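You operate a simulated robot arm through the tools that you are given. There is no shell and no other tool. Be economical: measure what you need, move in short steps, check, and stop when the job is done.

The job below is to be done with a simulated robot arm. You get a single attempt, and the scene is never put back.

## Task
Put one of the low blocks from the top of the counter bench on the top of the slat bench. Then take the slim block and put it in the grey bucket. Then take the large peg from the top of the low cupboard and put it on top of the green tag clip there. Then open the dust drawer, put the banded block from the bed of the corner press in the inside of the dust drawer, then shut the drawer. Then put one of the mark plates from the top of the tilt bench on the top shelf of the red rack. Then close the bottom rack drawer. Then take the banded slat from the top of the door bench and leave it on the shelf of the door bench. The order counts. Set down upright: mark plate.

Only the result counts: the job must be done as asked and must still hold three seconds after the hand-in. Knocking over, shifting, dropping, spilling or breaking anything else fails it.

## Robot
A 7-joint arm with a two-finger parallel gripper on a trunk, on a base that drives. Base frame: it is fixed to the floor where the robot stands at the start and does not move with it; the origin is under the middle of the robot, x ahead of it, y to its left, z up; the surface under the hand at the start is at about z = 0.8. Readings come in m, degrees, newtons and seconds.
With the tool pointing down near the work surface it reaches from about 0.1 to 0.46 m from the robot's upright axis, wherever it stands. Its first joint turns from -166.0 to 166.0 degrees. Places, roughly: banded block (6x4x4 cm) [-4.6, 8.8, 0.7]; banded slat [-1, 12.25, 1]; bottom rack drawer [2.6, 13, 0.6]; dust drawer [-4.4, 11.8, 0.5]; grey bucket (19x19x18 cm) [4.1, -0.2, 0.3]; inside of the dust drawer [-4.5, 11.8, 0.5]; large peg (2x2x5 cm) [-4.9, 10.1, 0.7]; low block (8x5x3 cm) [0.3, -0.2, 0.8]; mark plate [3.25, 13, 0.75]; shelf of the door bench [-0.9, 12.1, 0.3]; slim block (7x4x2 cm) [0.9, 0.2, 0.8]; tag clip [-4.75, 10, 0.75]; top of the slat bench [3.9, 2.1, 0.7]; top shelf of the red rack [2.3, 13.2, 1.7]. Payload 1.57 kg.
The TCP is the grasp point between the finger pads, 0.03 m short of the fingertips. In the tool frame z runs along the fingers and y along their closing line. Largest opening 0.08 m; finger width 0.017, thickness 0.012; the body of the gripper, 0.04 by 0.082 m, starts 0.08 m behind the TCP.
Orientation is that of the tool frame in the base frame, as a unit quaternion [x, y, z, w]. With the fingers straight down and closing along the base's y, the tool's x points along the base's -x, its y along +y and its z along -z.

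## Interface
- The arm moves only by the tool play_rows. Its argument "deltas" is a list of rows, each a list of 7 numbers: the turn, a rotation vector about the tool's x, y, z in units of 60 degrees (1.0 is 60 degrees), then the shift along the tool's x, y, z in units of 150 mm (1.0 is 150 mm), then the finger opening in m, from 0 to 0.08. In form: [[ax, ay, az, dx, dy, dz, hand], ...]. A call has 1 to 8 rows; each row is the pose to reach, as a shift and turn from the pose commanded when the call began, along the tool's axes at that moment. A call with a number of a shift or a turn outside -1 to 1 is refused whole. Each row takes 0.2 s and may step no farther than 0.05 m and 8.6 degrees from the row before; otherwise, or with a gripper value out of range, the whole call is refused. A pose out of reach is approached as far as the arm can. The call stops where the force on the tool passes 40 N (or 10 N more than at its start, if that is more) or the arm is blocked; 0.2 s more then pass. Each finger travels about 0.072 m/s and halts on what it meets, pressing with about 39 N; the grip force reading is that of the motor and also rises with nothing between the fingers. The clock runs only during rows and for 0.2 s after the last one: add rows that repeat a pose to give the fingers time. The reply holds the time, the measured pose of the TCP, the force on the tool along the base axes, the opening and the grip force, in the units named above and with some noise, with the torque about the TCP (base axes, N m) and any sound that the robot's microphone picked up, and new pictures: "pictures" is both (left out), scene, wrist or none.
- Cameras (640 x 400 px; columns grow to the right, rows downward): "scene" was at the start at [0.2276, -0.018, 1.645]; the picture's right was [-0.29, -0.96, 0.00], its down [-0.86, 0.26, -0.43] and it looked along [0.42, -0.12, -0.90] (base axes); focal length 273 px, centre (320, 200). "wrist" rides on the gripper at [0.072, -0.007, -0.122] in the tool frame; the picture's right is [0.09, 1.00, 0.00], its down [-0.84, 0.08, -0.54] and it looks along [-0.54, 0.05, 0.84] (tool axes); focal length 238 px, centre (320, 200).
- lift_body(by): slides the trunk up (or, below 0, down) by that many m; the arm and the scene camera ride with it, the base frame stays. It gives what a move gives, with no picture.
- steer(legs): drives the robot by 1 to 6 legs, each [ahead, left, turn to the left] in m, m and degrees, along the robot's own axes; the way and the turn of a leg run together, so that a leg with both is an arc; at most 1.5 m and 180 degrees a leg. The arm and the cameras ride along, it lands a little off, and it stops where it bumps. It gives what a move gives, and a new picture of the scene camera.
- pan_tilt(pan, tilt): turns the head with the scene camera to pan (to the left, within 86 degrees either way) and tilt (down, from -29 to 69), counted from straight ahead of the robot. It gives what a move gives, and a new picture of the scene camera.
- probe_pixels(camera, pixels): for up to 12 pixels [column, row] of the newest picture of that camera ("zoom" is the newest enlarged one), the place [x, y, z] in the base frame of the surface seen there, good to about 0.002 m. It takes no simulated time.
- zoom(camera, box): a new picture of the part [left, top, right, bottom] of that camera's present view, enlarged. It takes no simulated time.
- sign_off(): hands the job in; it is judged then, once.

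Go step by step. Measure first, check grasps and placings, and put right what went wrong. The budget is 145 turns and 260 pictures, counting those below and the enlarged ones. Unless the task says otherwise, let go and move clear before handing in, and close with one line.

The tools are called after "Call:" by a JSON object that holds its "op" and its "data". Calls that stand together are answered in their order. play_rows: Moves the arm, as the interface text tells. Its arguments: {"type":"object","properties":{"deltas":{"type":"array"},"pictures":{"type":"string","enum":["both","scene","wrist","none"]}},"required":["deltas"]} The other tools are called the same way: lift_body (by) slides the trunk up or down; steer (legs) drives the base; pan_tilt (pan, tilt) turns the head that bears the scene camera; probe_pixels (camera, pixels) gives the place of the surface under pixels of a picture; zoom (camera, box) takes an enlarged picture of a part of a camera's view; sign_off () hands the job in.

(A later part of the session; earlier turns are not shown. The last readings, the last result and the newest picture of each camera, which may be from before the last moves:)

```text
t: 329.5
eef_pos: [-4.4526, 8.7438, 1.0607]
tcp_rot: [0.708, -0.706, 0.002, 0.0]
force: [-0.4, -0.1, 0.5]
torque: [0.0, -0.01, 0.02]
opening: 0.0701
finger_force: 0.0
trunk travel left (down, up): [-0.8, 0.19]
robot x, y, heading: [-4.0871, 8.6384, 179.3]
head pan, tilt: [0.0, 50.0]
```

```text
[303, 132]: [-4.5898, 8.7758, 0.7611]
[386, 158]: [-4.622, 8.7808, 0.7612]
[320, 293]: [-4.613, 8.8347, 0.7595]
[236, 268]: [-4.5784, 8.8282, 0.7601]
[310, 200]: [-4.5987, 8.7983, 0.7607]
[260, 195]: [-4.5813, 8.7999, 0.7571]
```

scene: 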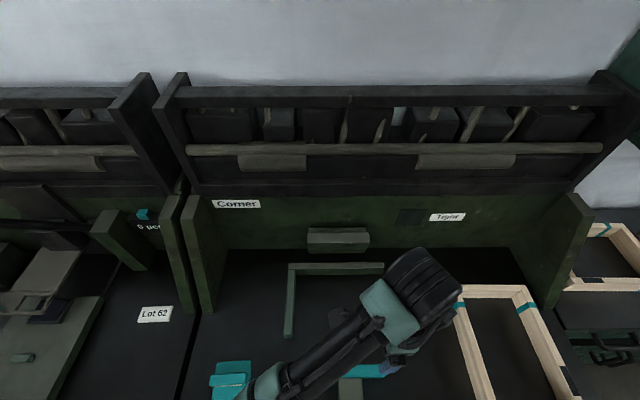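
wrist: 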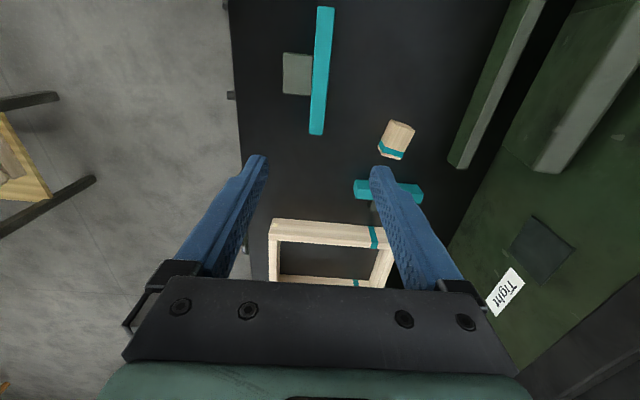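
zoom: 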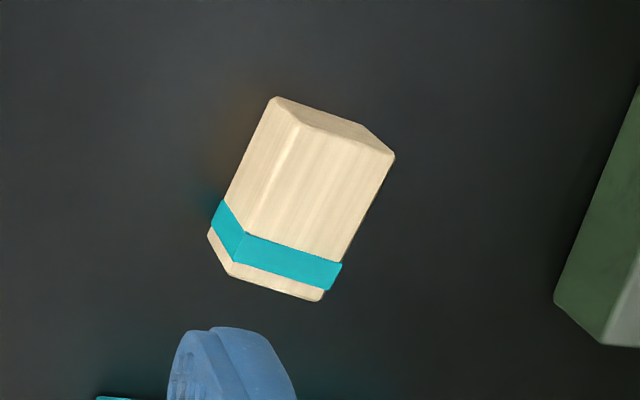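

Block centre (-4.601, 8.805), turned about 10.6°. I'll nudge the base 5 cm ahead, then align.

Call:
{"op": "steer", "data": {"legs": [[0.05, 0, 0]]}}

Call:
{"op": "play_rows", "data": {"deltas": [[0, 0, 0.06, -0.13, 0.22, 0, 0.07], [0, 0, 0.12, -0.27, 0.44, 0, 0.07], [0, 0, 0.177, -0.41, 0.657, 0, 0.07]], "pictures": "none"}}

Call:
{"op": "lift_body", "data": {"by": -0.2}}

Call:
{"op": "play_rows", "data": {"deltas": [[0, 0, 0, 0, 0, 0, 0.07]], "pictures": "wrist"}}

```text
t: 330.4
eef_pos: [-4.5005, 8.7436, 1.0593]
tcp_rot: [0.707, -0.707, 0.002, 0.001]
force: [0.2, -0.4, -0.3]
torque: [0.0, -0.02, -0.01]
opening: 0.0699
finger_force: 0.2
trunk travel left (down, up): [-0.8, 0.19]
robot x, y, heading: [-4.1419, 8.6351, 179.2]
head pan, tilt: [0.0, 50.0]
```

scene: 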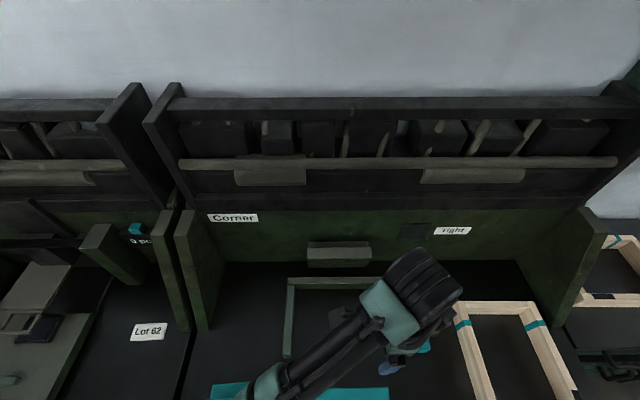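

```text
t: 331.2
eef_pos: [-4.5978, 8.8071, 1.0622]
tcp_rot: [-0.639, 0.769, -0.002, -0.001]
force: [0.0, -0.3, 0.7]
torque: [-0.01, 0.02, -0.03]
opening: 0.0699
finger_force: 0.0
trunk travel left (down, up): [-0.8, 0.19]
robot x, y, heading: [-4.1405, 8.6307, 179.7]
head pan, tilt: [0.0, 50.0]
```

```text
t: 333.4
eef_pos: [-4.5974, 8.8038, 0.8613]
tcp_rot: [-0.64, 0.768, -0.002, 0.0]
force: [-0.3, 0.0, -0.1]
torque: [-0.01, 0.0, -0.04]
opening: 0.0703
finger_force: 0.1
trunk travel left (down, up): [-0.6, 0.39]
robot x, y, heading: [-4.1384, 8.6362, 179.6]
head pan, tilt: [0.0, 50.0]
```

```text
t: 333.8
eef_pos: [-4.598, 8.8043, 0.863]
tcp_rot: [-0.64, 0.769, -0.002, -0.001]
force: [0.2, 0.4, -0.4]
torque: [-0.03, 0.0, 0.0]
opening: 0.0704
finger_force: 0.0
trunk travel left (down, up): [-0.6, 0.39]
robot x, y, heading: [-4.1393, 8.6377, 179.3]
head pan, tilt: [0.0, 50.0]
```

wrist: 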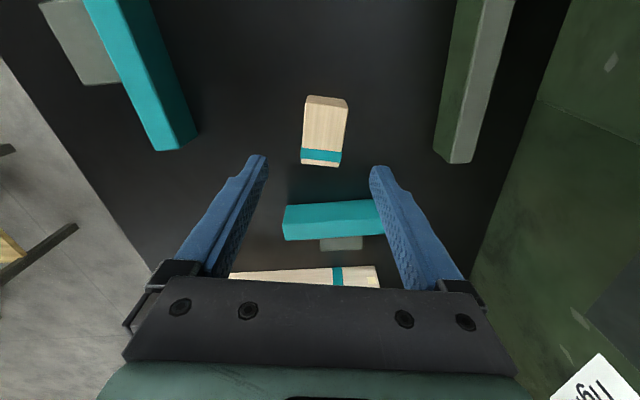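

Aligned. Descend, grip, lift.

Call:
{"op": "play_rows", "data": {"deltas": [[0, 0, 0, 0, 0.01, 0.25, 0.07], [0, 0, 0, 0, 0.01, 0.5, 0.07], [0, 0, 0, 0, 0.01, 0.71, 0.07], [0, 0, 0, 0, 0.01, 0.71, 0], [0, 0, 0, 0, 0.01, 0.71, 0], [0, 0, 0, 0, 0.01, 0.71, 0]], "pictures": "none"}}

Call:
{"op": "play_rows", "data": {"deltas": [[0, 0, 0, 0, 0, -0.25, 0], [0, 0, 0, 0, 0, -0.5, 0], [0, 0, 0, 0, 0, -0.75, 0]], "pictures": "wrist"}}

```text
t: 335.2
eef_pos: [-4.6004, 8.8051, 0.7562]
tcp_rot: [-0.639, 0.769, -0.002, -0.001]
force: [-0.1, 0.4, 0.2]
torque: [-0.01, -0.02, -0.01]
opening: 0.0391
finger_force: 38.9
trunk travel left (down, up): [-0.6, 0.39]
robot x, y, heading: [-4.1392, 8.6361, 179.4]
head pan, tilt: [0.0, 50.0]
```

```text
t: 336.0
eef_pos: [-4.5983, 8.8039, 0.8678]
tcp_rot: [-0.639, 0.769, -0.002, 0.0]
force: [-0.3, 0.4, -0.8]
torque: [0.02, 0.0, -0.02]
opening: 0.0392
finger_force: 39.7
trunk travel left (down, up): [-0.6, 0.39]
robot x, y, heading: [-4.1356, 8.6374, 179.8]
head pan, tilt: [0.0, 50.0]
```

wrist: 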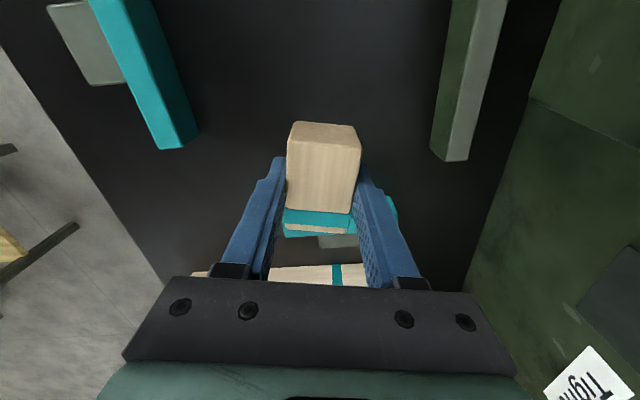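

Held (0.039). I'll raise, back off, and go to the open drawer.

Call:
{"op": "lift_body", "data": {"by": 0.2}}

Call:
{"op": "steer", "data": {"legs": [[-0.45, 0, 0.3], [0, -1.5, 0], [0, -1.5, 0], [0, -0.13, 0]]}}

Call:
{"op": "pan_tilt", "data": {"pan": 0, "tilt": 62}}

```text
t: 338.2
eef_pos: [-4.5977, 8.8036, 1.068]
tcp_rot: [-0.639, 0.769, -0.003, -0.001]
force: [-0.5, -0.1, 0.5]
torque: [0.02, 0.02, -0.01]
opening: 0.0395
finger_force: 38.6
trunk travel left (down, up): [-0.8, 0.19]
robot x, y, heading: [-4.1364, 8.6359, 179.6]
head pan, tilt: [0.0, 50.0]
```

```text
t: 355.8
eef_pos: [-4.0789, 11.9278, 1.0681]
tcp_rot: [-0.628, 0.778, -0.002, 0.0]
force: [-0.6, -0.5, -0.1]
torque: [0.02, 0.0, 0.01]
opening: 0.0392
finger_force: 38.7
trunk travel left (down, up): [-0.8, 0.19]
robot x, y, heading: [-3.6248, 11.7453, 177.8]
head pan, tilt: [0.0, 50.0]
```

scene: 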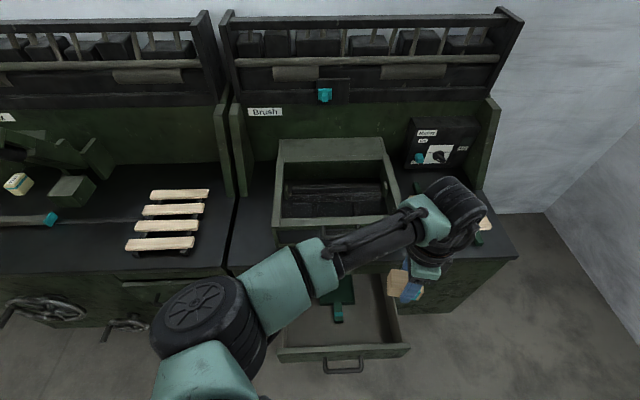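

```text
t: 356.5
eef_pos: [-4.0786, 11.9288, 1.0682]
tcp_rot: [-0.628, 0.778, -0.002, -0.001]
force: [1.0, 0.3, -1.9]
torque: [0.0, -0.01, 0.02]
opening: 0.039
finger_force: 38.6
trunk travel left (down, up): [-0.8, 0.19]
robot x, y, heading: [-3.6239, 11.7434, 177.9]
head pan, tilt: [0.0, 62.0]
```

scene: 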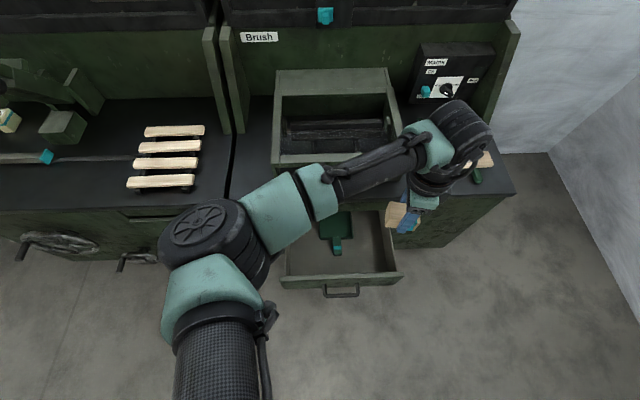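

Call:
{"op": "steer", "data": {"legs": [[0.07, 0, 1.5]]}}

Call:
{"op": "lift_body", "data": {"by": -0.35}}

Call:
{"op": "play_rows", "data": {"deltas": [[0, 0, 0, 0, 0, 0, 0]]}}

```text
t: 357.5
eef_pos: [-4.1535, 11.9171, 1.0679]
tcp_rot: [-0.637, 0.77, -0.003, -0.001]
force: [-0.4, -0.5, -0.6]
torque: [0.03, 0.0, 0.0]
opening: 0.0391
finger_force: 39.2
trunk travel left (down, up): [-0.8, 0.19]
robot x, y, heading: [-3.6931, 11.7467, 179.3]
head pan, tilt: [0.0, 62.0]
```

scene: 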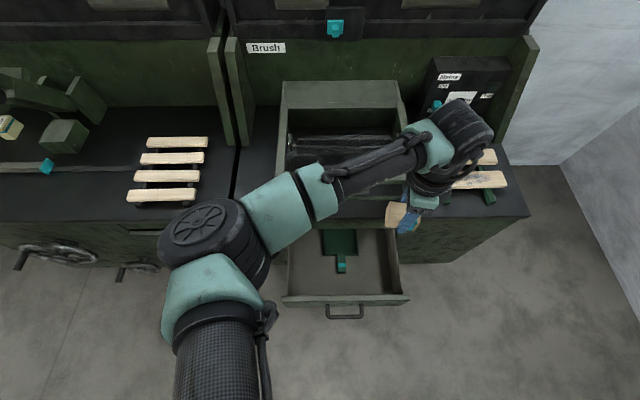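

```text
t: 360.9
eef_pos: [-4.153, 11.9173, 0.7178]
tcp_rot: [-0.638, 0.77, -0.002, -0.001]
force: [1.0, 1.3, 0.2]
torque: [0.04, 0.0, 0.0]
opening: 0.0392
finger_force: 39.7
trunk travel left (down, up): [-0.45, 0.54]
robot x, y, heading: [-3.6942, 11.7455, 179.2]
head pan, tilt: [0.0, 62.0]
```

```text
t: 361.3
eef_pos: [-4.1533, 11.919, 0.7171]
tcp_rot: [-0.638, 0.77, -0.003, -0.001]
force: [0.7, 0.1, -0.7]
torque: [0.01, 0.01, -0.01]
opening: 0.0392
finger_force: 38.7
trunk travel left (down, up): [-0.45, 0.54]
robot x, y, heading: [-3.6945, 11.7487, 179.4]
head pan, tilt: [0.0, 62.0]
```

scene: 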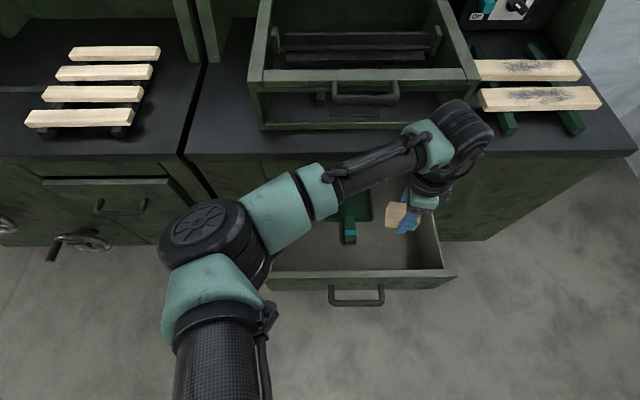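
wrist: 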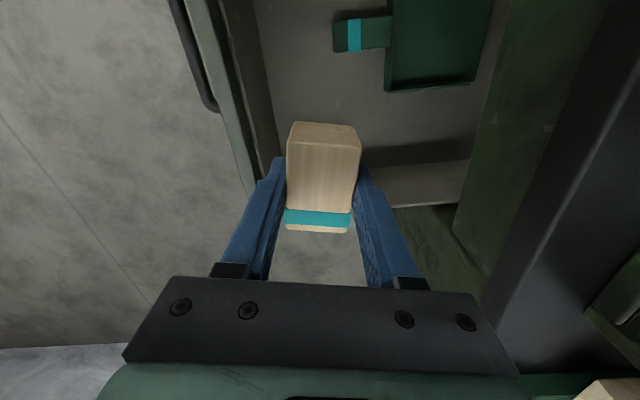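

The block is over clear drawer floor, beside the dustpan. Lowering.

Call:
{"op": "lift_body", "data": {"by": -0.2}}

Call:
{"op": "play_rows", "data": {"deltas": [[0, 0, 0, 0, 0, 0.08, 0], [0, 0, 0, 0, 0, 0.14, 0], [0, 0, 0, 0, 0, 0.14, 0]]}}

```text
t: 363.5
eef_pos: [-4.153, 11.9183, 0.5183]
tcp_rot: [-0.639, 0.769, -0.002, -0.001]
force: [-0.2, -0.5, -0.3]
torque: [0.02, 0.01, 0.01]
opening: 0.0395
finger_force: 38.8
trunk travel left (down, up): [-0.25, 0.74]
robot x, y, heading: [-3.6942, 11.7453, 179.2]
head pan, tilt: [0.0, 62.0]
```

```text
t: 364.3
eef_pos: [-4.1542, 11.9178, 0.4968]
tcp_rot: [-0.639, 0.77, -0.002, -0.001]
force: [0.0, -0.1, 0.2]
torque: [0.0, 0.02, 0.03]
opening: 0.0389
finger_force: 39.0
trunk travel left (down, up): [-0.25, 0.74]
robot x, y, heading: [-3.6936, 11.7433, 179.3]
head pan, tilt: [0.0, 62.0]
```

scene: 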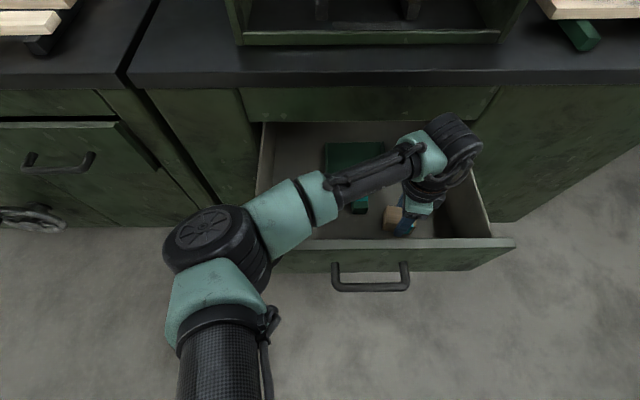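
wrist: 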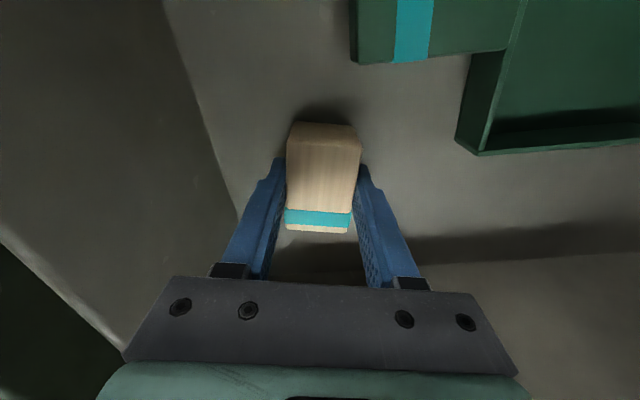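

Almost touching; release and rise.

Call:
{"op": "play_rows", "data": {"deltas": [[0, 0, 0, 0, 0, 0.012, 0], [0, 0, 0, 0, 0, 0.012, 0.055], [0, 0, 0, 0, 0, 0.012, 0.055]], "pictures": "none"}}

Call:
{"op": "lift_body", "data": {"by": 0.3}}

Call:
{"op": "play_rows", "data": {"deltas": [[0, 0, 0, 0, 0, 0, 0.055]], "pictures": "wrist"}}

```text
t: 365.1
eef_pos: [-4.1534, 11.9173, 0.4958]
tcp_rot: [-0.638, 0.77, -0.002, -0.001]
force: [0.2, 0.3, 0.5]
torque: [-0.02, 0.0, 0.01]
opening: 0.0549
finger_force: 0.1
trunk travel left (down, up): [-0.25, 0.74]
robot x, y, heading: [-3.6922, 11.7469, 179.1]
head pan, tilt: [0.0, 62.0]
```

```text
t: 368.1
eef_pos: [-4.1534, 11.9175, 0.796]
tcp_rot: [-0.638, 0.77, -0.002, -0.001]
force: [0.0, 0.4, 0.2]
torque: [0.01, 0.05, 0.03]
opening: 0.0551
finger_force: 0.1
trunk travel left (down, up): [-0.55, 0.44]
robot x, y, heading: [-3.6969, 11.7485, 179.2]
head pan, tilt: [0.0, 62.0]
```

```text
t: 368.5
eef_pos: [-4.1536, 11.9172, 0.7952]
tcp_rot: [-0.638, 0.77, -0.001, -0.001]
force: [0.1, -0.2, -0.2]
torque: [0.01, 0.03, -0.01]
opening: 0.0553
finger_force: 0.0
trunk travel left (down, up): [-0.55, 0.44]
robot x, y, heading: [-3.6995, 11.7483, 179.2]
head pan, tilt: [0.0, 62.0]
```

wrist: 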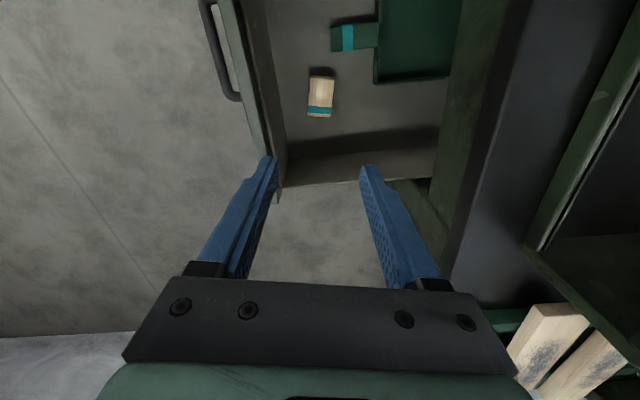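

The block lies in the drawer (320,95). To shut it, I'll close the fingers, bring them in front of the handle bar, and push.

Call:
{"op": "play_rows", "data": {"deltas": [[0, 0, -0.06, 0.05, -0.25, 0, 0], [0, 0, -0.12, 0.1, -0.5, 0, 0], [0, 0, -0.18, 0.15, -0.75, 0, 0], [0, 0, -0.18, 0.19, -1.0, 0, 0]], "pictures": "none"}}

Call:
{"op": "play_rows", "data": {"deltas": [[0, 0, 0, 0.03, -0.2, 0, 0], [0, 0, 0, 0.0, -0.34, 0, 0]]}}

```text
t: 369.5
eef_pos: [-4.0111, 11.8629, 0.7957]
tcp_rot: [0.708, -0.706, 0.001, 0.001]
force: [0.9, 0.4, 0.0]
torque: [0.04, 0.07, -0.01]
opening: 0.0003
finger_force: 21.5
trunk travel left (down, up): [-0.55, 0.44]
robot x, y, heading: [-3.6936, 11.7434, 179.3]
head pan, tilt: [0.0, 62.0]
```

```text
t: 370.1
eef_pos: [-3.9611, 11.8629, 0.796]
tcp_rot: [0.708, -0.706, 0.002, 0.001]
force: [0.4, -0.1, -1.0]
torque: [0.01, 0.04, 0.04]
opening: 0.0
finger_force: 20.9
trunk travel left (down, up): [-0.55, 0.44]
robot x, y, heading: [-3.6929, 11.7483, 179.6]
head pan, tilt: [0.0, 62.0]
```

scene: 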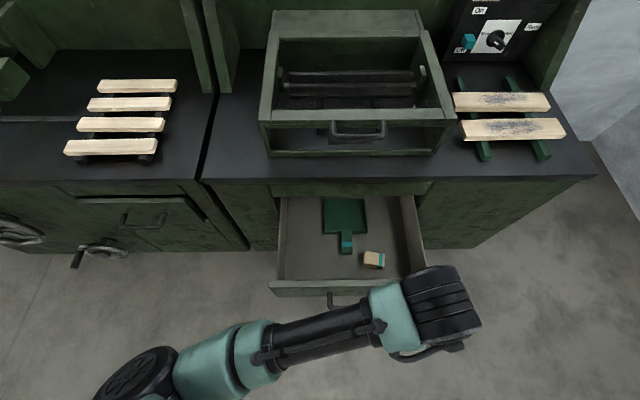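
wrist: 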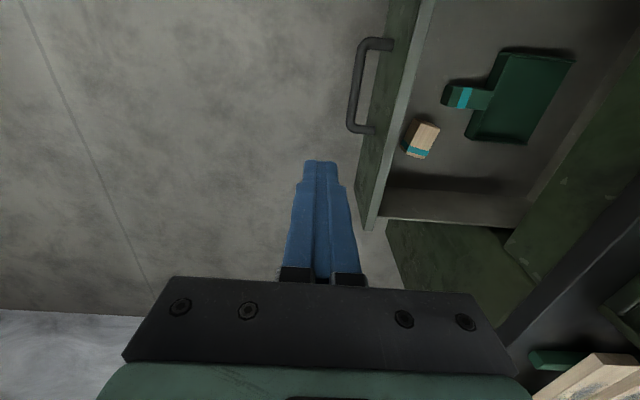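

Positioned in front of the bar. Lower and push.

Call:
{"op": "lift_body", "data": {"by": -0.26}}

Call:
{"op": "play_rows", "data": {"deltas": [[0, 0, 0, 0, 0.15, 0, 0], [0, 0, 0, 0, 0.3, 0, 0], [0, 0, 0, 0, 0.45, 0, 0], [0, 0, 0, 0, 0.6, 0, 0], [0, 0, 0, 0, 0.75, 0, 0], [0, 0, 0, 0, 0.9, 0, 0], [0, 0, 0, 0, 1.0, 0, 0]], "pictures": "scene"}}

```text
t: 372.8
eef_pos: [-3.9619, 11.8626, 0.5365]
tcp_rot: [0.708, -0.706, 0.002, 0.0]
force: [0.1, -0.4, -0.2]
torque: [0.02, 0.01, -0.03]
opening: 0.0001
finger_force: 21.3
trunk travel left (down, up): [-0.29, 0.7]
robot x, y, heading: [-3.6966, 11.7495, 179.2]
head pan, tilt: [0.0, 62.0]
```

```text
t: 374.4
eef_pos: [-4.1135, 11.8637, 0.5374]
tcp_rot: [0.708, -0.706, 0.002, 0.0]
force: [-0.7, 0.9, -0.1]
torque: [0.03, 0.0, 0.04]
opening: 0.0
finger_force: 21.1
trunk travel left (down, up): [-0.29, 0.7]
robot x, y, heading: [-3.6921, 11.7496, 179.2]
head pan, tilt: [0.0, 62.0]
```

scene: 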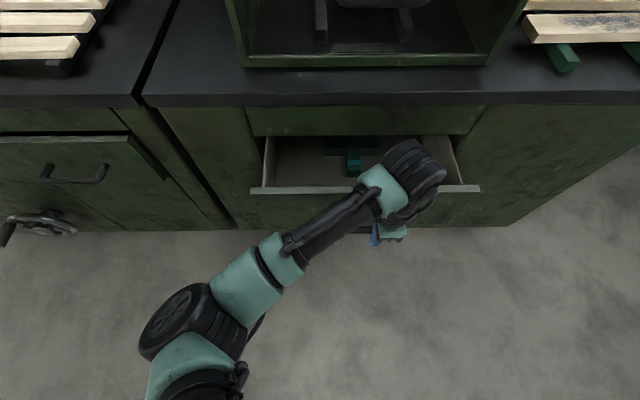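

Call:
{"op": "play_rows", "data": {"deltas": [[0, 0, 0, 0, -0.3, 0, 0], [0, 0, 0, 0, -0.6, 0, 0]], "pictures": "none"}}

Call:
{"op": "steer", "data": {"legs": [[0.08, 0, 0]]}}

Call:
{"op": "play_rows", "data": {"deltas": [[0, 0, 0, 0, 0.15, 0, 0], [0, 0, 0, 0, 0.3, 0, 0], [0, 0, 0, 0, 0.45, 0, 0], [0, 0, 0, 0, 0.6, 0, 0], [0, 0, 0, 0, 0.7, 0, 0], [0, 0, 0, 0, 0.76, 0, 0], [0, 0, 0, 0, 0.8, 0, 0]], "pictures": "scene"}}

```text
t: 375.0
eef_pos: [-4.0245, 11.8602, 0.5375]
tcp_rot: [0.708, -0.707, 0.002, 0.0]
force: [0.1, 0.4, -0.2]
torque: [0.01, 0.0, -0.05]
opening: 0.0
finger_force: 21.0
trunk travel left (down, up): [-0.29, 0.7]
robot x, y, heading: [-3.6966, 11.7446, 179.2]
head pan, tilt: [0.0, 62.0]
```

```text
t: 376.0
eef_pos: [-4.1022, 11.8605, 0.5371]
tcp_rot: [0.708, -0.706, 0.0, 0.001]
force: [0.3, -0.5, 0.9]
torque: [0.01, 0.04, -0.05]
opening: 0.0
finger_force: 21.3
trunk travel left (down, up): [-0.29, 0.7]
robot x, y, heading: [-3.7724, 11.7458, 179.0]
head pan, tilt: [0.0, 62.0]
```

scene: 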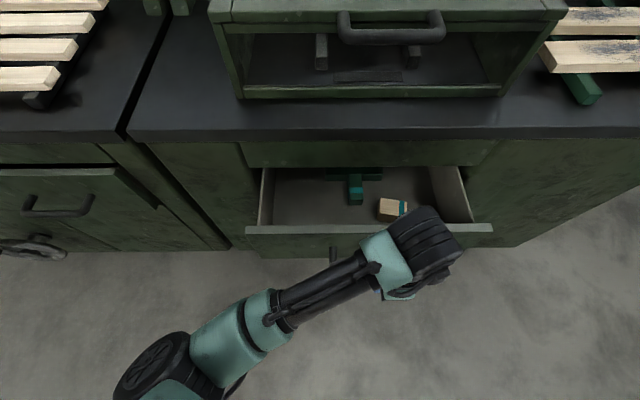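

```text
t: 377.6
eef_pos: [-4.2229, 11.8587, 0.5363]
tcp_rot: [0.708, -0.706, 0.001, 0.001]
force: [0.2, 1.0, -0.7]
torque: [-0.02, 0.01, 0.01]
opening: 0.0001
finger_force: 21.0
trunk travel left (down, up): [-0.29, 0.7]
robot x, y, heading: [-3.7737, 11.7503, 179.6]
head pan, tilt: [0.0, 62.0]
```

scene: 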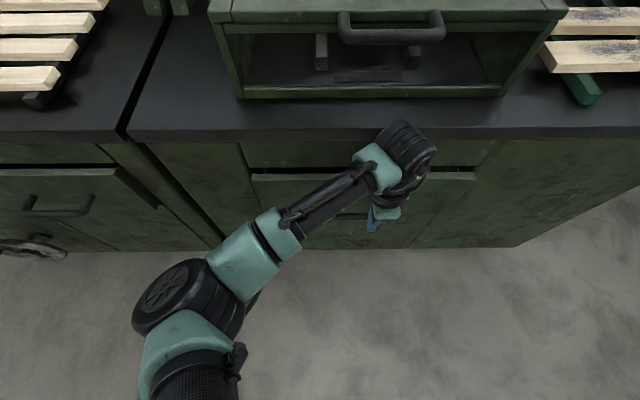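

Nearly shut; push on until it meets its stop, then measure.

Call:
{"op": "play_rows", "data": {"deltas": [[0, 0, 0, 0, 0.04, 0, 0], [0, 0, 0, 0, 0.08, 0, 0], [0, 0, 0, 0, 0.12, 0, 0], [0, 0, 0, 0, 0.12, 0, 0]], "pictures": "none"}}

Call:
{"op": "play_rows", "data": {"deltas": [[0, 0, 0, 0, -0.3, 0, 0], [0, 0, 0, 0, -0.6, 0, 0], [0, 0, 0, 0, -0.8, 0, 0]], "pictures": "scene"}}

Call:
{"op": "probe_pixels", "data": {"camera": "scene", "pixels": [[270, 185], [450, 185], [330, 180], [230, 190], [340, 218], [362, 218], [360, 155]]}}

```text
t: 378.3
eef_pos: [-4.2278, 11.8605, 0.5359]
tcp_rot: [-0.704, 0.71, -0.012, 0.006]
force: [6.4, -0.8, 4.3]
torque: [-0.04, -0.05, 0.08]
opening: 0.0002
finger_force: 20.8
trunk travel left (down, up): [-0.29, 0.7]
robot x, y, heading: [-3.7695, 11.7475, 179.5]
head pan, tilt: [0.0, 62.0]
stopped in row 3: the force on the tool passed its limit at 46 N (the readings are from after the stop); the commanded pose is now the measured one
```

```text
t: 379.1
eef_pos: [-4.1081, 11.859, 0.5392]
tcp_rot: [-0.706, 0.708, -0.011, 0.006]
force: [-0.1, -0.2, -0.2]
torque: [0.02, -0.01, -0.04]
opening: 0.0
finger_force: 21.6
trunk travel left (down, up): [-0.29, 0.7]
robot x, y, heading: [-3.7725, 11.7456, 179.4]
head pan, tilt: [0.0, 62.0]
```

scene: 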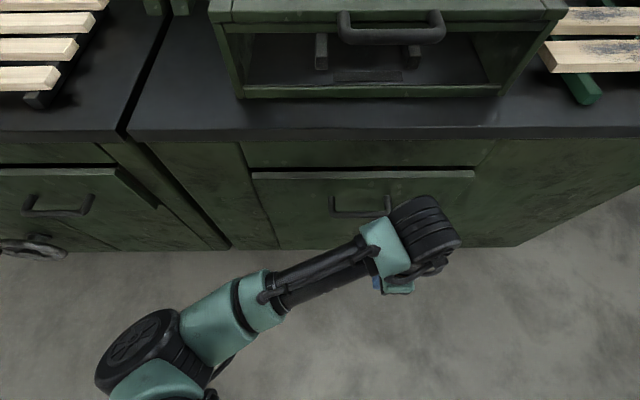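

```text
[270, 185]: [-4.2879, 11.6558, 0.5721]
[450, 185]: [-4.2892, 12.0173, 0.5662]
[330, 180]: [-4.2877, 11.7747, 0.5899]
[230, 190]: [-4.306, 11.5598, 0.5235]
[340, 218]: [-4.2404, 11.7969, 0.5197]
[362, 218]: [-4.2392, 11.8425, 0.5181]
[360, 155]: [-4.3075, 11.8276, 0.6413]
```

The drawer face is back at x -4.288, so it is shut. Now I'll raise up, back out and survey toward the east.

Call:
{"op": "lift_body", "data": {"by": 0.4}}

Call:
{"op": "steer", "data": {"legs": [[-0.45, 0, 0], [0, 0, 150]]}}

Call:
{"op": "pan_tilt", "data": {"pan": 20, "tilt": 15}}

```text
t: 382.9
eef_pos: [-4.1083, 11.859, 0.9388]
tcp_rot: [-0.706, 0.708, -0.011, 0.005]
force: [-0.6, 0.4, 0.0]
torque: [0.05, 0.02, 0.02]
opening: 0.0
finger_force: 21.2
trunk travel left (down, up): [-0.69, 0.3]
robot x, y, heading: [-3.7732, 11.7497, 179.6]
head pan, tilt: [0.0, 62.0]
```

```text
t: 391.7
eef_pos: [-3.0948, 11.4714, 0.94]
tcp_rot: [0.876, 0.482, -0.002, -0.012]
force: [-0.1, -1.5, 0.0]
torque: [0.0, 0.0, 0.05]
opening: 0.0
finger_force: 20.6
trunk travel left (down, up): [-0.69, 0.3]
robot x, y, heading: [-3.3208, 11.7431, -32.9]
head pan, tilt: [0.0, 62.0]
```

scene: 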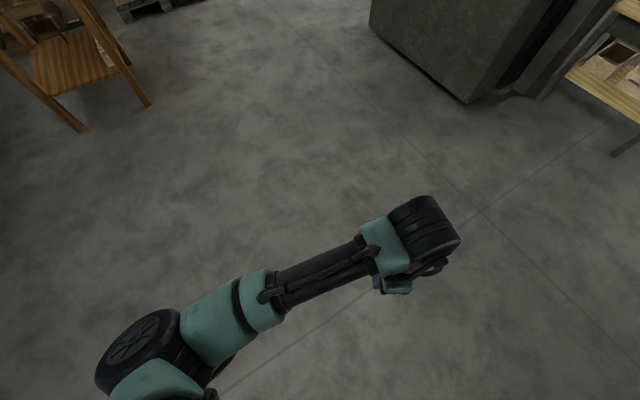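

```text
t: 392.9
eef_pos: [-3.095, 11.4712, 0.9401]
tcp_rot: [0.876, 0.482, -0.002, -0.013]
force: [0.0, -0.1, -0.4]
torque: [-0.03, 0.0, 0.01]
opening: 0.0
finger_force: 21.3
trunk travel left (down, up): [-0.69, 0.3]
robot x, y, heading: [-3.3234, 11.7417, -32.5]
head pan, tilt: [20.0, 15.0]
```

scene: 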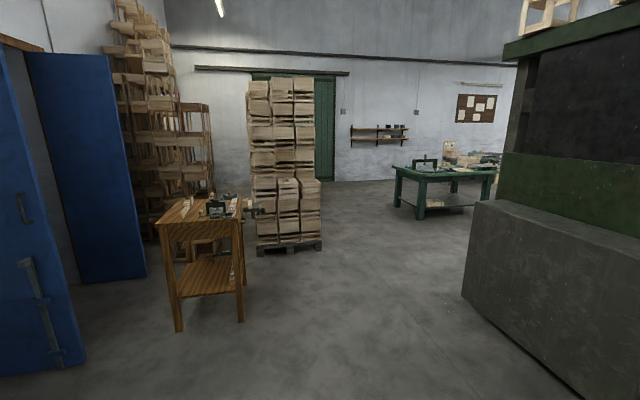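

Call:
{"op": "probe_pixels", "data": {"camera": "scene", "pixels": [[178, 328], [241, 318], [260, 250], [320, 248], [290, 190], [545, 375], [466, 296], [420, 215], [490, 200], [325, 160], [205, 210], [200, 270]]}}

Call:
{"op": "pan_tilt", "data": {"pan": 60, "tilt": 15}}

```text
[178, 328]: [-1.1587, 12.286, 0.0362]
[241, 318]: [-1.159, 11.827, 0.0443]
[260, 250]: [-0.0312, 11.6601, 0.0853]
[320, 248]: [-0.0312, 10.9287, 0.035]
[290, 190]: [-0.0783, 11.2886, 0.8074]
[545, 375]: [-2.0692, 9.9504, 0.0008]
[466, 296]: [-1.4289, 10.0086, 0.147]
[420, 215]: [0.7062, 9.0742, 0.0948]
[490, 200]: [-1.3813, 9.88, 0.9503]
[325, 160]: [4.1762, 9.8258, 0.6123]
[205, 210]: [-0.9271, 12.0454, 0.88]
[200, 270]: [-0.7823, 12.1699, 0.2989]
```

```text
t: 394.0
eef_pos: [-3.0949, 11.4705, 0.939]
tcp_rot: [0.876, 0.483, -0.001, -0.012]
force: [0.4, 0.1, 0.1]
torque: [-0.01, 0.01, 0.04]
opening: 0.0
finger_force: 21.0
trunk travel left (down, up): [-0.69, 0.3]
robot x, y, heading: [-3.3201, 11.7469, -32.7]
head pan, tilt: [60.0, 15.0]
```

scene: 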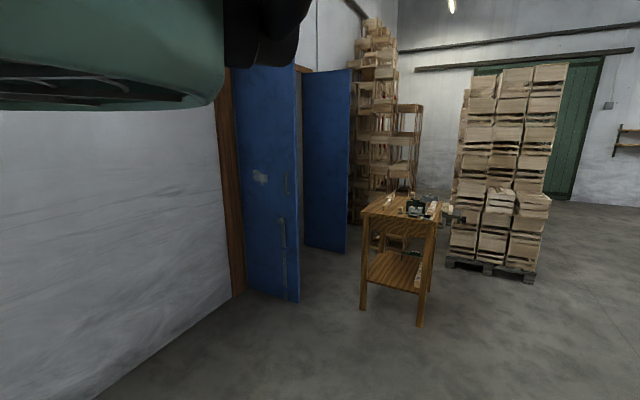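

The route east runs south of the crate pallet (y 10.93) and north of the dark bench (y 10.0). I'll drive along y≈10.45.

Call:
{"op": "steer", "data": {"legs": [[0, 0, -8.5], [1.5, 0, 0], [0.4, 0, 0], [0, 0, 41], [1.5, 0, 0], [1.4, 0, 0]]}}

Call:
{"op": "pan_tilt", "data": {"pan": 45, "tilt": 15}}

```text
t: 420.0
eef_pos: [1.4019, 10.3147, 0.9401]
tcp_rot: [0.707, 0.707, -0.005, -0.011]
force: [-0.6, 0.5, 0.1]
torque: [-0.01, 0.02, 0.04]
opening: 0.0004
finger_force: 21.6
trunk travel left (down, up): [-0.69, 0.3]
robot x, y, heading: [1.0642, 10.4209, -0.3]
head pan, tilt: [60.0, 15.0]
```

scene: 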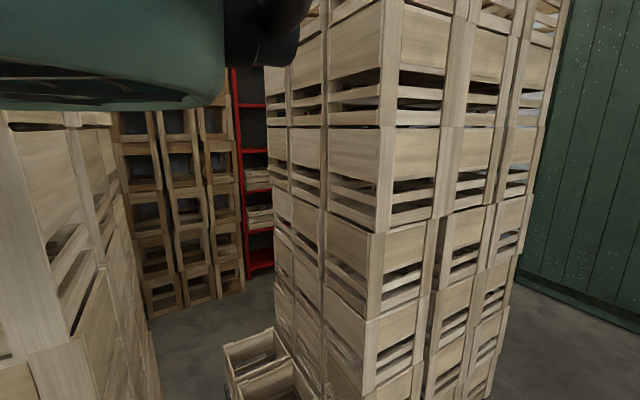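

```text
t: 420.7
eef_pos: [1.4004, 10.3143, 0.9394]
tcp_rot: [0.707, 0.707, -0.006, -0.01]
force: [-0.7, -0.4, -0.1]
torque: [0.01, 0.03, -0.03]
opening: 0.0002
finger_force: 21.3
trunk travel left (down, up): [-0.69, 0.3]
robot x, y, heading: [1.0619, 10.4264, -0.4]
head pan, tilt: [45.0, 15.0]
```

scene: 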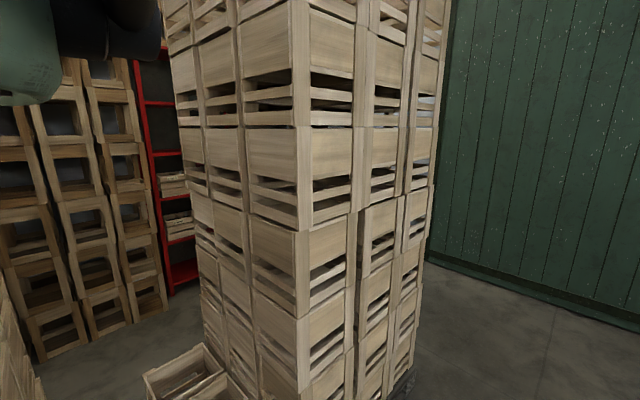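

Call:
{"op": "probe_pixels", "data": {"camera": "scene", "pixels": [[300, 390], [410, 380], [430, 262], [175, 290], [165, 200], [150, 60], [500, 320], [100, 340], [210, 390], [560, 200], [255, 385]]}}

Call:
{"op": "steer", "data": {"legs": [[1.5, 0, 0], [0.7, 0, 50]]}}

Call:
{"op": "pan_tilt", "data": {"pan": 30, "tilt": 15}}

```text
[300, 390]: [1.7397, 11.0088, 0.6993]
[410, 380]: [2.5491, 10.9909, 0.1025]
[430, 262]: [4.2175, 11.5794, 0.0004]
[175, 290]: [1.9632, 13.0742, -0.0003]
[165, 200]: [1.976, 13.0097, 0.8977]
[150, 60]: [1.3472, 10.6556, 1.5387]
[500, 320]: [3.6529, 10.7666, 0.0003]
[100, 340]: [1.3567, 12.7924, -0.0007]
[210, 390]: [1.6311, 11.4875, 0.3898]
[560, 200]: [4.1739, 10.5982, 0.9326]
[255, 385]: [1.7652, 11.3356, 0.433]
```

```text
t: 431.6
eef_pos: [3.5005, 10.8471, 0.9381]
tcp_rot: [0.357, 0.934, -0.009, -0.008]
force: [0.7, 1.1, 0.6]
torque: [-0.02, 0.04, -0.02]
opening: 0.0
finger_force: 20.9
trunk travel left (down, up): [-0.69, 0.3]
robot x, y, heading: [3.195, 10.6716, 47.8]
head pan, tilt: [45.0, 15.0]
cut short: leg 2
```

scene: 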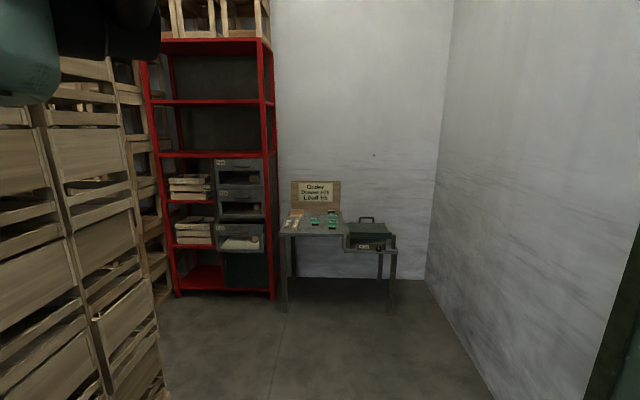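

```text
t: 432.4
eef_pos: [3.5002, 10.8482, 0.9404]
tcp_rot: [0.357, 0.934, -0.009, -0.008]
force: [0.1, -0.4, 0.4]
torque: [-0.02, 0.0, -0.01]
opening: 0.0
finger_force: 21.8
trunk travel left (down, up): [-0.69, 0.3]
robot x, y, heading: [3.1942, 10.6684, 47.7]
head pan, tilt: [30.0, 15.0]
```

scene: 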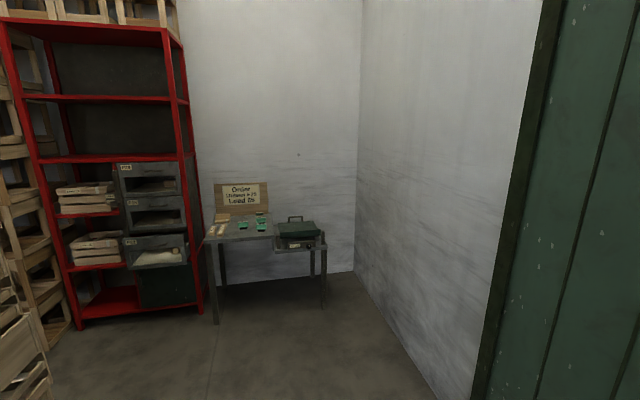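

Call:
{"op": "zoom", "data": {"camera": "scene", "box": [0, 0, 340, 330]}}

Call:
{"op": "probe_pixels", "data": {"camera": "scene", "pixels": [[100, 97], [100, 160], [100, 35], [110, 22], [155, 250], [150, 215], [160, 175], [60, 97], [175, 97], [110, 125], [240, 225], [195, 310]]}}

```text
1.21 times, centred on (170, 165) of scene
```

zoom: 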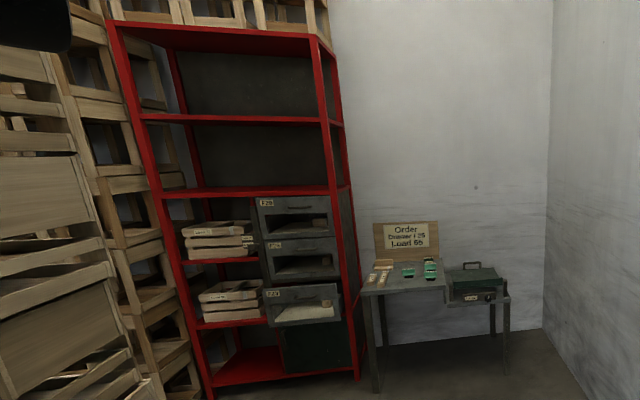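

```text
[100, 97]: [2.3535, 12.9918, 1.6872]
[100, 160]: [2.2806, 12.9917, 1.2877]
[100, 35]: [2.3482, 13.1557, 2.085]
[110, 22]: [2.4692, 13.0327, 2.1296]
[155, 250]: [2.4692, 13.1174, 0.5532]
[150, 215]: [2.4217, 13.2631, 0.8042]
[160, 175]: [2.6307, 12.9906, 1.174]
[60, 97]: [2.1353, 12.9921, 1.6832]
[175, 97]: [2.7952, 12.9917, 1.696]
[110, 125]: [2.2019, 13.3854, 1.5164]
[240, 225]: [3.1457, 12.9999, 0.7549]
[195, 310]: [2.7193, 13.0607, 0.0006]
```

The red rack's top shelf is at z≈1.69 (front edge y 12.99). Next I'll look closely at the tilt bench.

Call:
{"op": "steer", "data": {"legs": [[0, 0, 42.3], [1.4, 0, 0]]}}

Call:
{"op": "pan_tilt", "data": {"pan": 5, "tilt": 40}}

Call:
{"op": "zoom", "data": {"camera": "scene", "box": [200, 130, 440, 300]}}

```text
t: 441.4
eef_pos: [3.3131, 12.4097, 0.9392]
tcp_rot: [0.002, 1.0, -0.012, -0.004]
force: [0.2, 0.2, -0.7]
torque: [0.01, 0.01, 0.0]
opening: 0.0001
finger_force: 21.5
trunk travel left (down, up): [-0.69, 0.3]
robot x, y, heading: [3.201, 12.0721, 89.4]
head pan, tilt: [30.0, 15.0]
```

scene: 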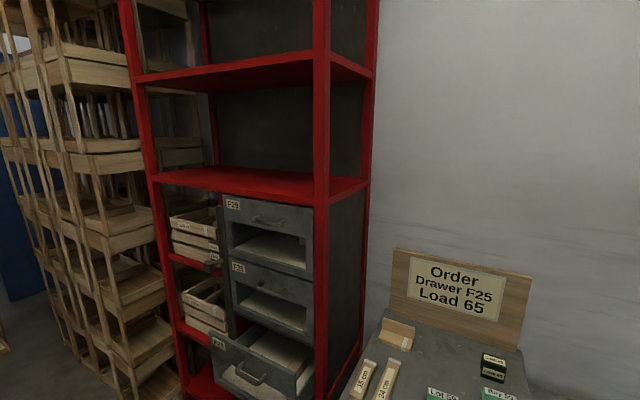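

```text
t: 442.2
eef_pos: [3.3121, 12.4091, 0.9386]
tcp_rot: [0.001, 1.0, -0.012, -0.004]
force: [-0.4, 0.4, 0.0]
torque: [0.0, -0.01, 0.03]
opening: 0.0
finger_force: 21.4
trunk travel left (down, up): [-0.69, 0.3]
robot x, y, heading: [3.201, 12.0693, 89.2]
head pan, tilt: [5.0, 40.0]
```

scene: 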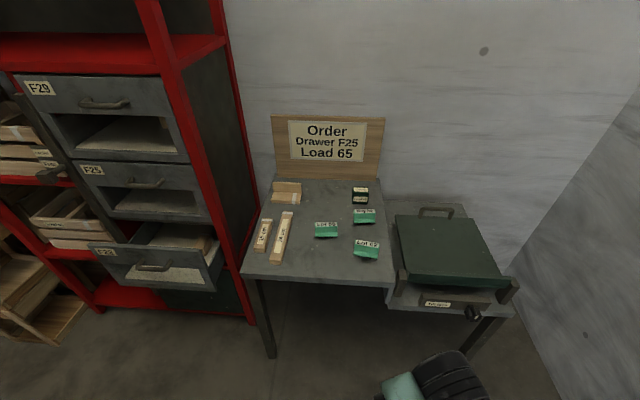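

```text
2.35 times, centred on (320, 215) of scene
```

zoom: 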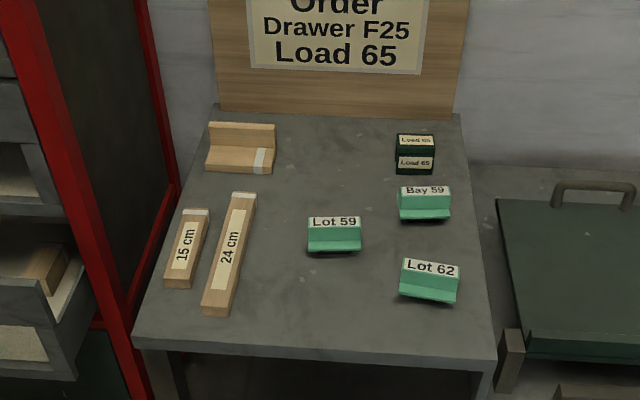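

Call:
{"op": "probe_pixels", "data": {"camera": "zoom", "pixels": [[335, 222], [335, 238], [335, 248], [310, 240], [360, 240], [425, 190], [425, 203], [425, 214], [430, 268], [428, 285], [428, 297], [240, 240]]}}

Call:
{"op": "zoom", "data": {"camera": "scene", "box": [300, 180, 390, 265]}}

```text
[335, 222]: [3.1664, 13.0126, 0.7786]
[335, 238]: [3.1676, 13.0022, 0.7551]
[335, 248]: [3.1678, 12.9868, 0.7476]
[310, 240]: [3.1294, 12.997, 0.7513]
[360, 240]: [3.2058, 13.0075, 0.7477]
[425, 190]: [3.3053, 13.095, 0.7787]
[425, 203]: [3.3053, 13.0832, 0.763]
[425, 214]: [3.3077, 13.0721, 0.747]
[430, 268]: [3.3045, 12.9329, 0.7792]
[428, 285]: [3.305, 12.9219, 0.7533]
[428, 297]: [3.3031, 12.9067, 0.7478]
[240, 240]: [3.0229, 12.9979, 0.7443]
```

```text
4.71 times, centred on (345, 222) of scene
```

zoom: 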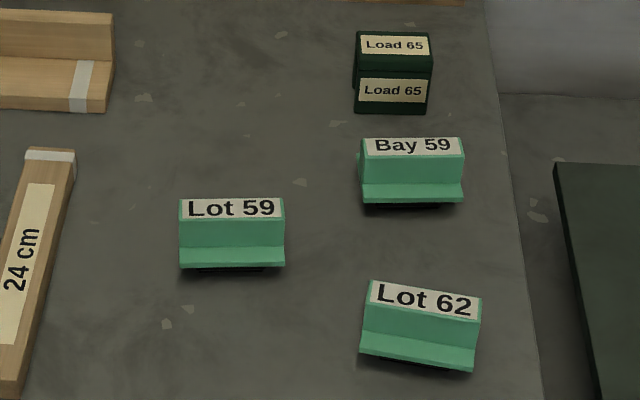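

The green "mark plates" (Lot 59, Bay 59, Lot 62) are low L-shaped tents, long along x. I'll check the bench's slope and edge, and drive closer.

Call:
{"op": "probe_pixels", "data": {"camera": "scene", "pixels": [[320, 275], [380, 280], [340, 262], [300, 240], [335, 200], [345, 250], [250, 265], [385, 250], [200, 290], [150, 285], [480, 310], [155, 300]]}}

Call:
{"op": "steer", "data": {"legs": [[0.4, 0, 0.6]]}}

Call:
{"op": "play_rows", "data": {"deltas": [[0, 0, 0, 0, 0, 0, 0.05]], "pictures": "wrist"}}

```text
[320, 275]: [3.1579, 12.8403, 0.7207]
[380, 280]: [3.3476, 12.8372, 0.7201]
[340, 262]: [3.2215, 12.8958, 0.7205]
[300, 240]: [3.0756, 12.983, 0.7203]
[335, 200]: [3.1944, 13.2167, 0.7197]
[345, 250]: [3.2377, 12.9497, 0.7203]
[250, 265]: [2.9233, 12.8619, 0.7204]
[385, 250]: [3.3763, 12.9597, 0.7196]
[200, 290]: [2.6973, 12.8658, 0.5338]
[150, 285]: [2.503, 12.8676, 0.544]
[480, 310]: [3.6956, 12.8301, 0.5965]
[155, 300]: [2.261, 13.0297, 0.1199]
```

```text
t: 444.7
eef_pos: [3.3059, 12.8102, 0.9389]
tcp_rot: [-0.007, 1.0, -0.012, -0.004]
force: [-0.7, 0.5, 0.5]
torque: [0.01, 0.01, 0.02]
opening: 0.0001
finger_force: 20.9
trunk travel left (down, up): [-0.69, 0.3]
robot x, y, heading: [3.1999, 12.468, 90.5]
head pan, tilt: [5.0, 40.0]
```

scene: 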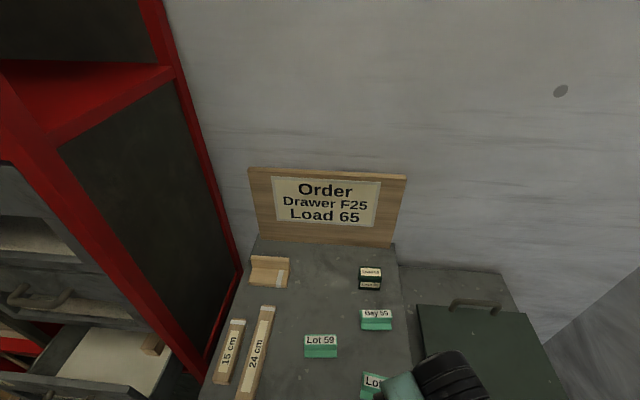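

```text
t: 445.1
eef_pos: [3.3059, 12.8087, 0.9395]
tcp_rot: [-0.008, 1.0, -0.012, -0.005]
force: [-0.5, -0.4, -0.3]
torque: [0.04, 0.02, 0.03]
opening: 0.0504
finger_force: 0.8
trunk travel left (down, up): [-0.69, 0.3]
robot x, y, heading: [3.2027, 12.4694, 90.4]
head pan, tilt: [5.0, 40.0]
```

wrist: 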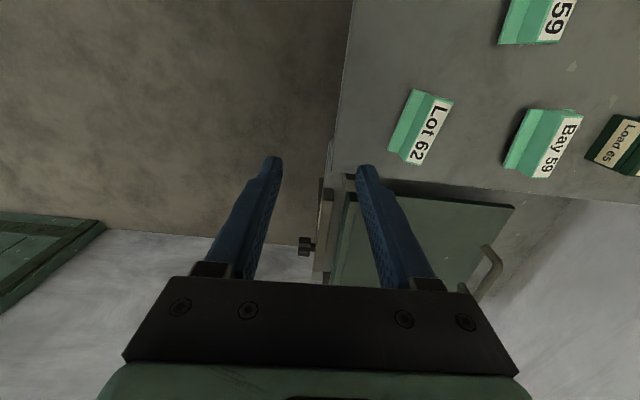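

Call:
{"op": "zoom", "data": {"camera": "wrist", "box": [370, 75, 480, 180]}}

```text
3.81 times, centred on (425, 128) of wrist
```

zoom: 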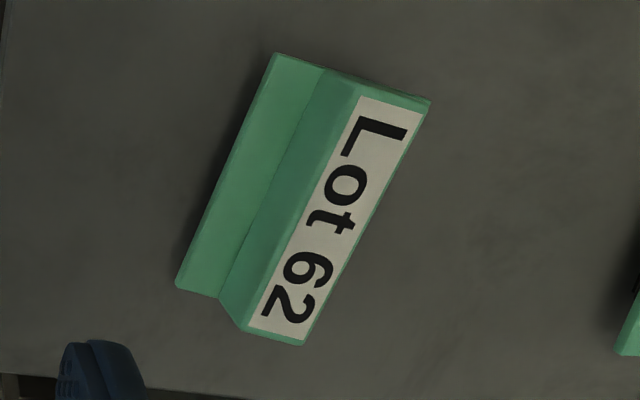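

Call:
{"op": "probe_pixels", "data": {"camera": "zoom", "pixels": [[358, 95], [425, 103], [303, 340], [245, 327], [330, 215], [275, 60], [182, 283], [230, 170], [290, 180], [325, 75], [225, 295], [380, 200]]}}

```text
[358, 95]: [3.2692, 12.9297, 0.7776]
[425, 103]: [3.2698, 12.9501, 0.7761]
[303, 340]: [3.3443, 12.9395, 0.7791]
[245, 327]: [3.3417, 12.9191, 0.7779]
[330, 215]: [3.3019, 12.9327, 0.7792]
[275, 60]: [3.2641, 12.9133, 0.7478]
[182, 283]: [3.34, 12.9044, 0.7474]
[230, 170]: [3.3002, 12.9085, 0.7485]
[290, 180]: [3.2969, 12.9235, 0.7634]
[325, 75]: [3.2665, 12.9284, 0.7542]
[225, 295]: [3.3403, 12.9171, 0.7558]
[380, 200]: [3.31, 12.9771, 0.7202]
```

Plate Lot 62: top centre (3.306, 12.935), yaw about -8.3°, body 2 cm thick, flange on the near side at z 0.7475, top 0.779, table 0.720. I'll align above it.

Call:
{"op": "play_rows", "data": {"deltas": [[-0.01, 0, 0.05, 0, 0.28, 0, 0.05], [-0.02, -0.01, 0.1, 0, 0.56, 0.2, 0.05], [-0.023, -0.01, 0.153, -0.01, 0.84, 0.4, 0.05], [-0.023, -0.01, 0.153, -0.01, 0.84, 0.66, 0.05], [-0.023, -0.01, 0.153, -0.01, 0.84, 0.66, 0.05]], "pictures": "wrist"}}

```text
refused: row 2 steps farther than a row can; nothing moved
```

Call:
{"op": "play_rows", "data": {"deltas": [[-0.01, 0, 0.05, 0, 0.28, 0, 0.05], [-0.02, -0.01, 0.1, 0, 0.56, 0.1, 0.05], [-0.023, -0.01, 0.153, -0.01, 0.84, 0.2, 0.05], [-0.023, -0.01, 0.153, -0.01, 0.84, 0.45, 0.05], [-0.023, -0.01, 0.153, -0.01, 0.84, 0.66, 0.05], [-0.023, -0.01, 0.153, -0.01, 0.84, 0.66, 0.05]], "pictures": "wrist"}}

```text
t: 446.5
eef_pos: [3.3045, 12.9319, 0.8371]
tcp_rot: [0.072, 0.997, 0.001, 0.001]
force: [-0.7, 0.2, -0.1]
torque: [0.0, 0.02, 0.0]
opening: 0.0499
finger_force: 0.1
trunk travel left (down, up): [-0.69, 0.3]
robot x, y, heading: [3.2064, 12.4755, 90.4]
head pan, tilt: [5.0, 40.0]
```

wrist: 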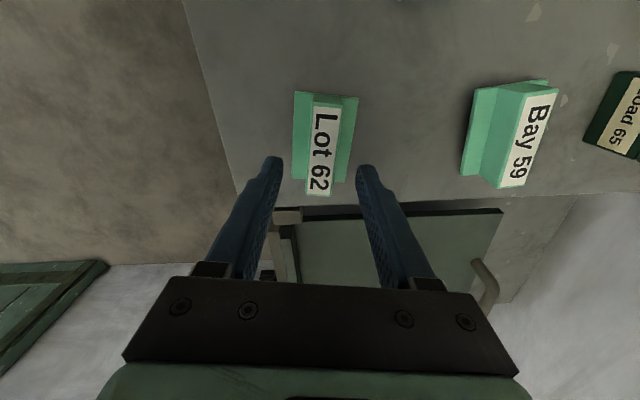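

The plate is an inverted T (flanges both sides), well aligned. Descend to 0.781 (tips above the flange) and grip.

Call:
{"op": "play_rows", "data": {"deltas": [[0, 0, 0, -0.01, 0.015, 0.2, 0.05], [0, 0, 0, -0.01, 0.015, 0.37, 0.05], [0, 0, 0, -0.01, 0.015, 0.37, 0], [0, 0, 0, -0.01, 0.015, 0.37, 0], [0, 0, 0, -0.01, 0.015, 0.37, 0]], "pictures": "none"}}

Call:
{"op": "play_rows", "data": {"deltas": [[0, 0, 0, 0, 0, -0.25, 0], [0, 0, 0, 0, 0, -0.5, 0]], "pictures": "wrist"}}

```text
t: 447.7
eef_pos: [3.3072, 12.9338, 0.7818]
tcp_rot: [0.072, 0.997, -0.001, 0.002]
force: [0.8, 0.9, 0.1]
torque: [0.04, 0.04, -0.04]
opening: 0.0236
finger_force: 36.3
trunk travel left (down, up): [-0.69, 0.3]
robot x, y, heading: [3.2007, 12.4723, 90.1]
head pan, tilt: [5.0, 40.0]
```

```text
t: 448.3
eef_pos: [3.3074, 12.9343, 0.8563]
tcp_rot: [0.072, 0.997, -0.001, 0.0]
force: [-0.1, 1.0, -4.0]
torque: [-0.02, 0.01, 0.0]
opening: 0.0238
finger_force: 35.4
trunk travel left (down, up): [-0.69, 0.3]
robot x, y, heading: [3.2059, 12.4708, 90.3]
head pan, tilt: [5.0, 40.0]
```

wrist: 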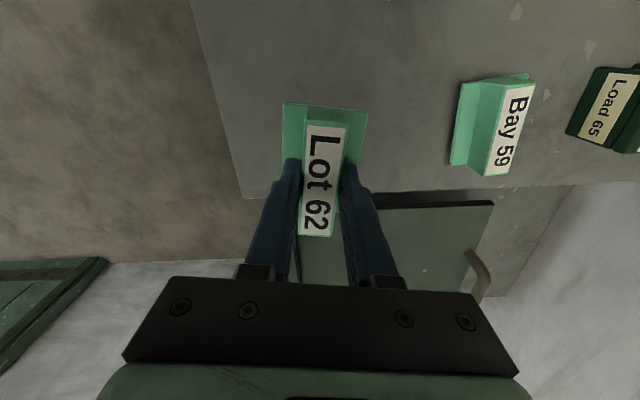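

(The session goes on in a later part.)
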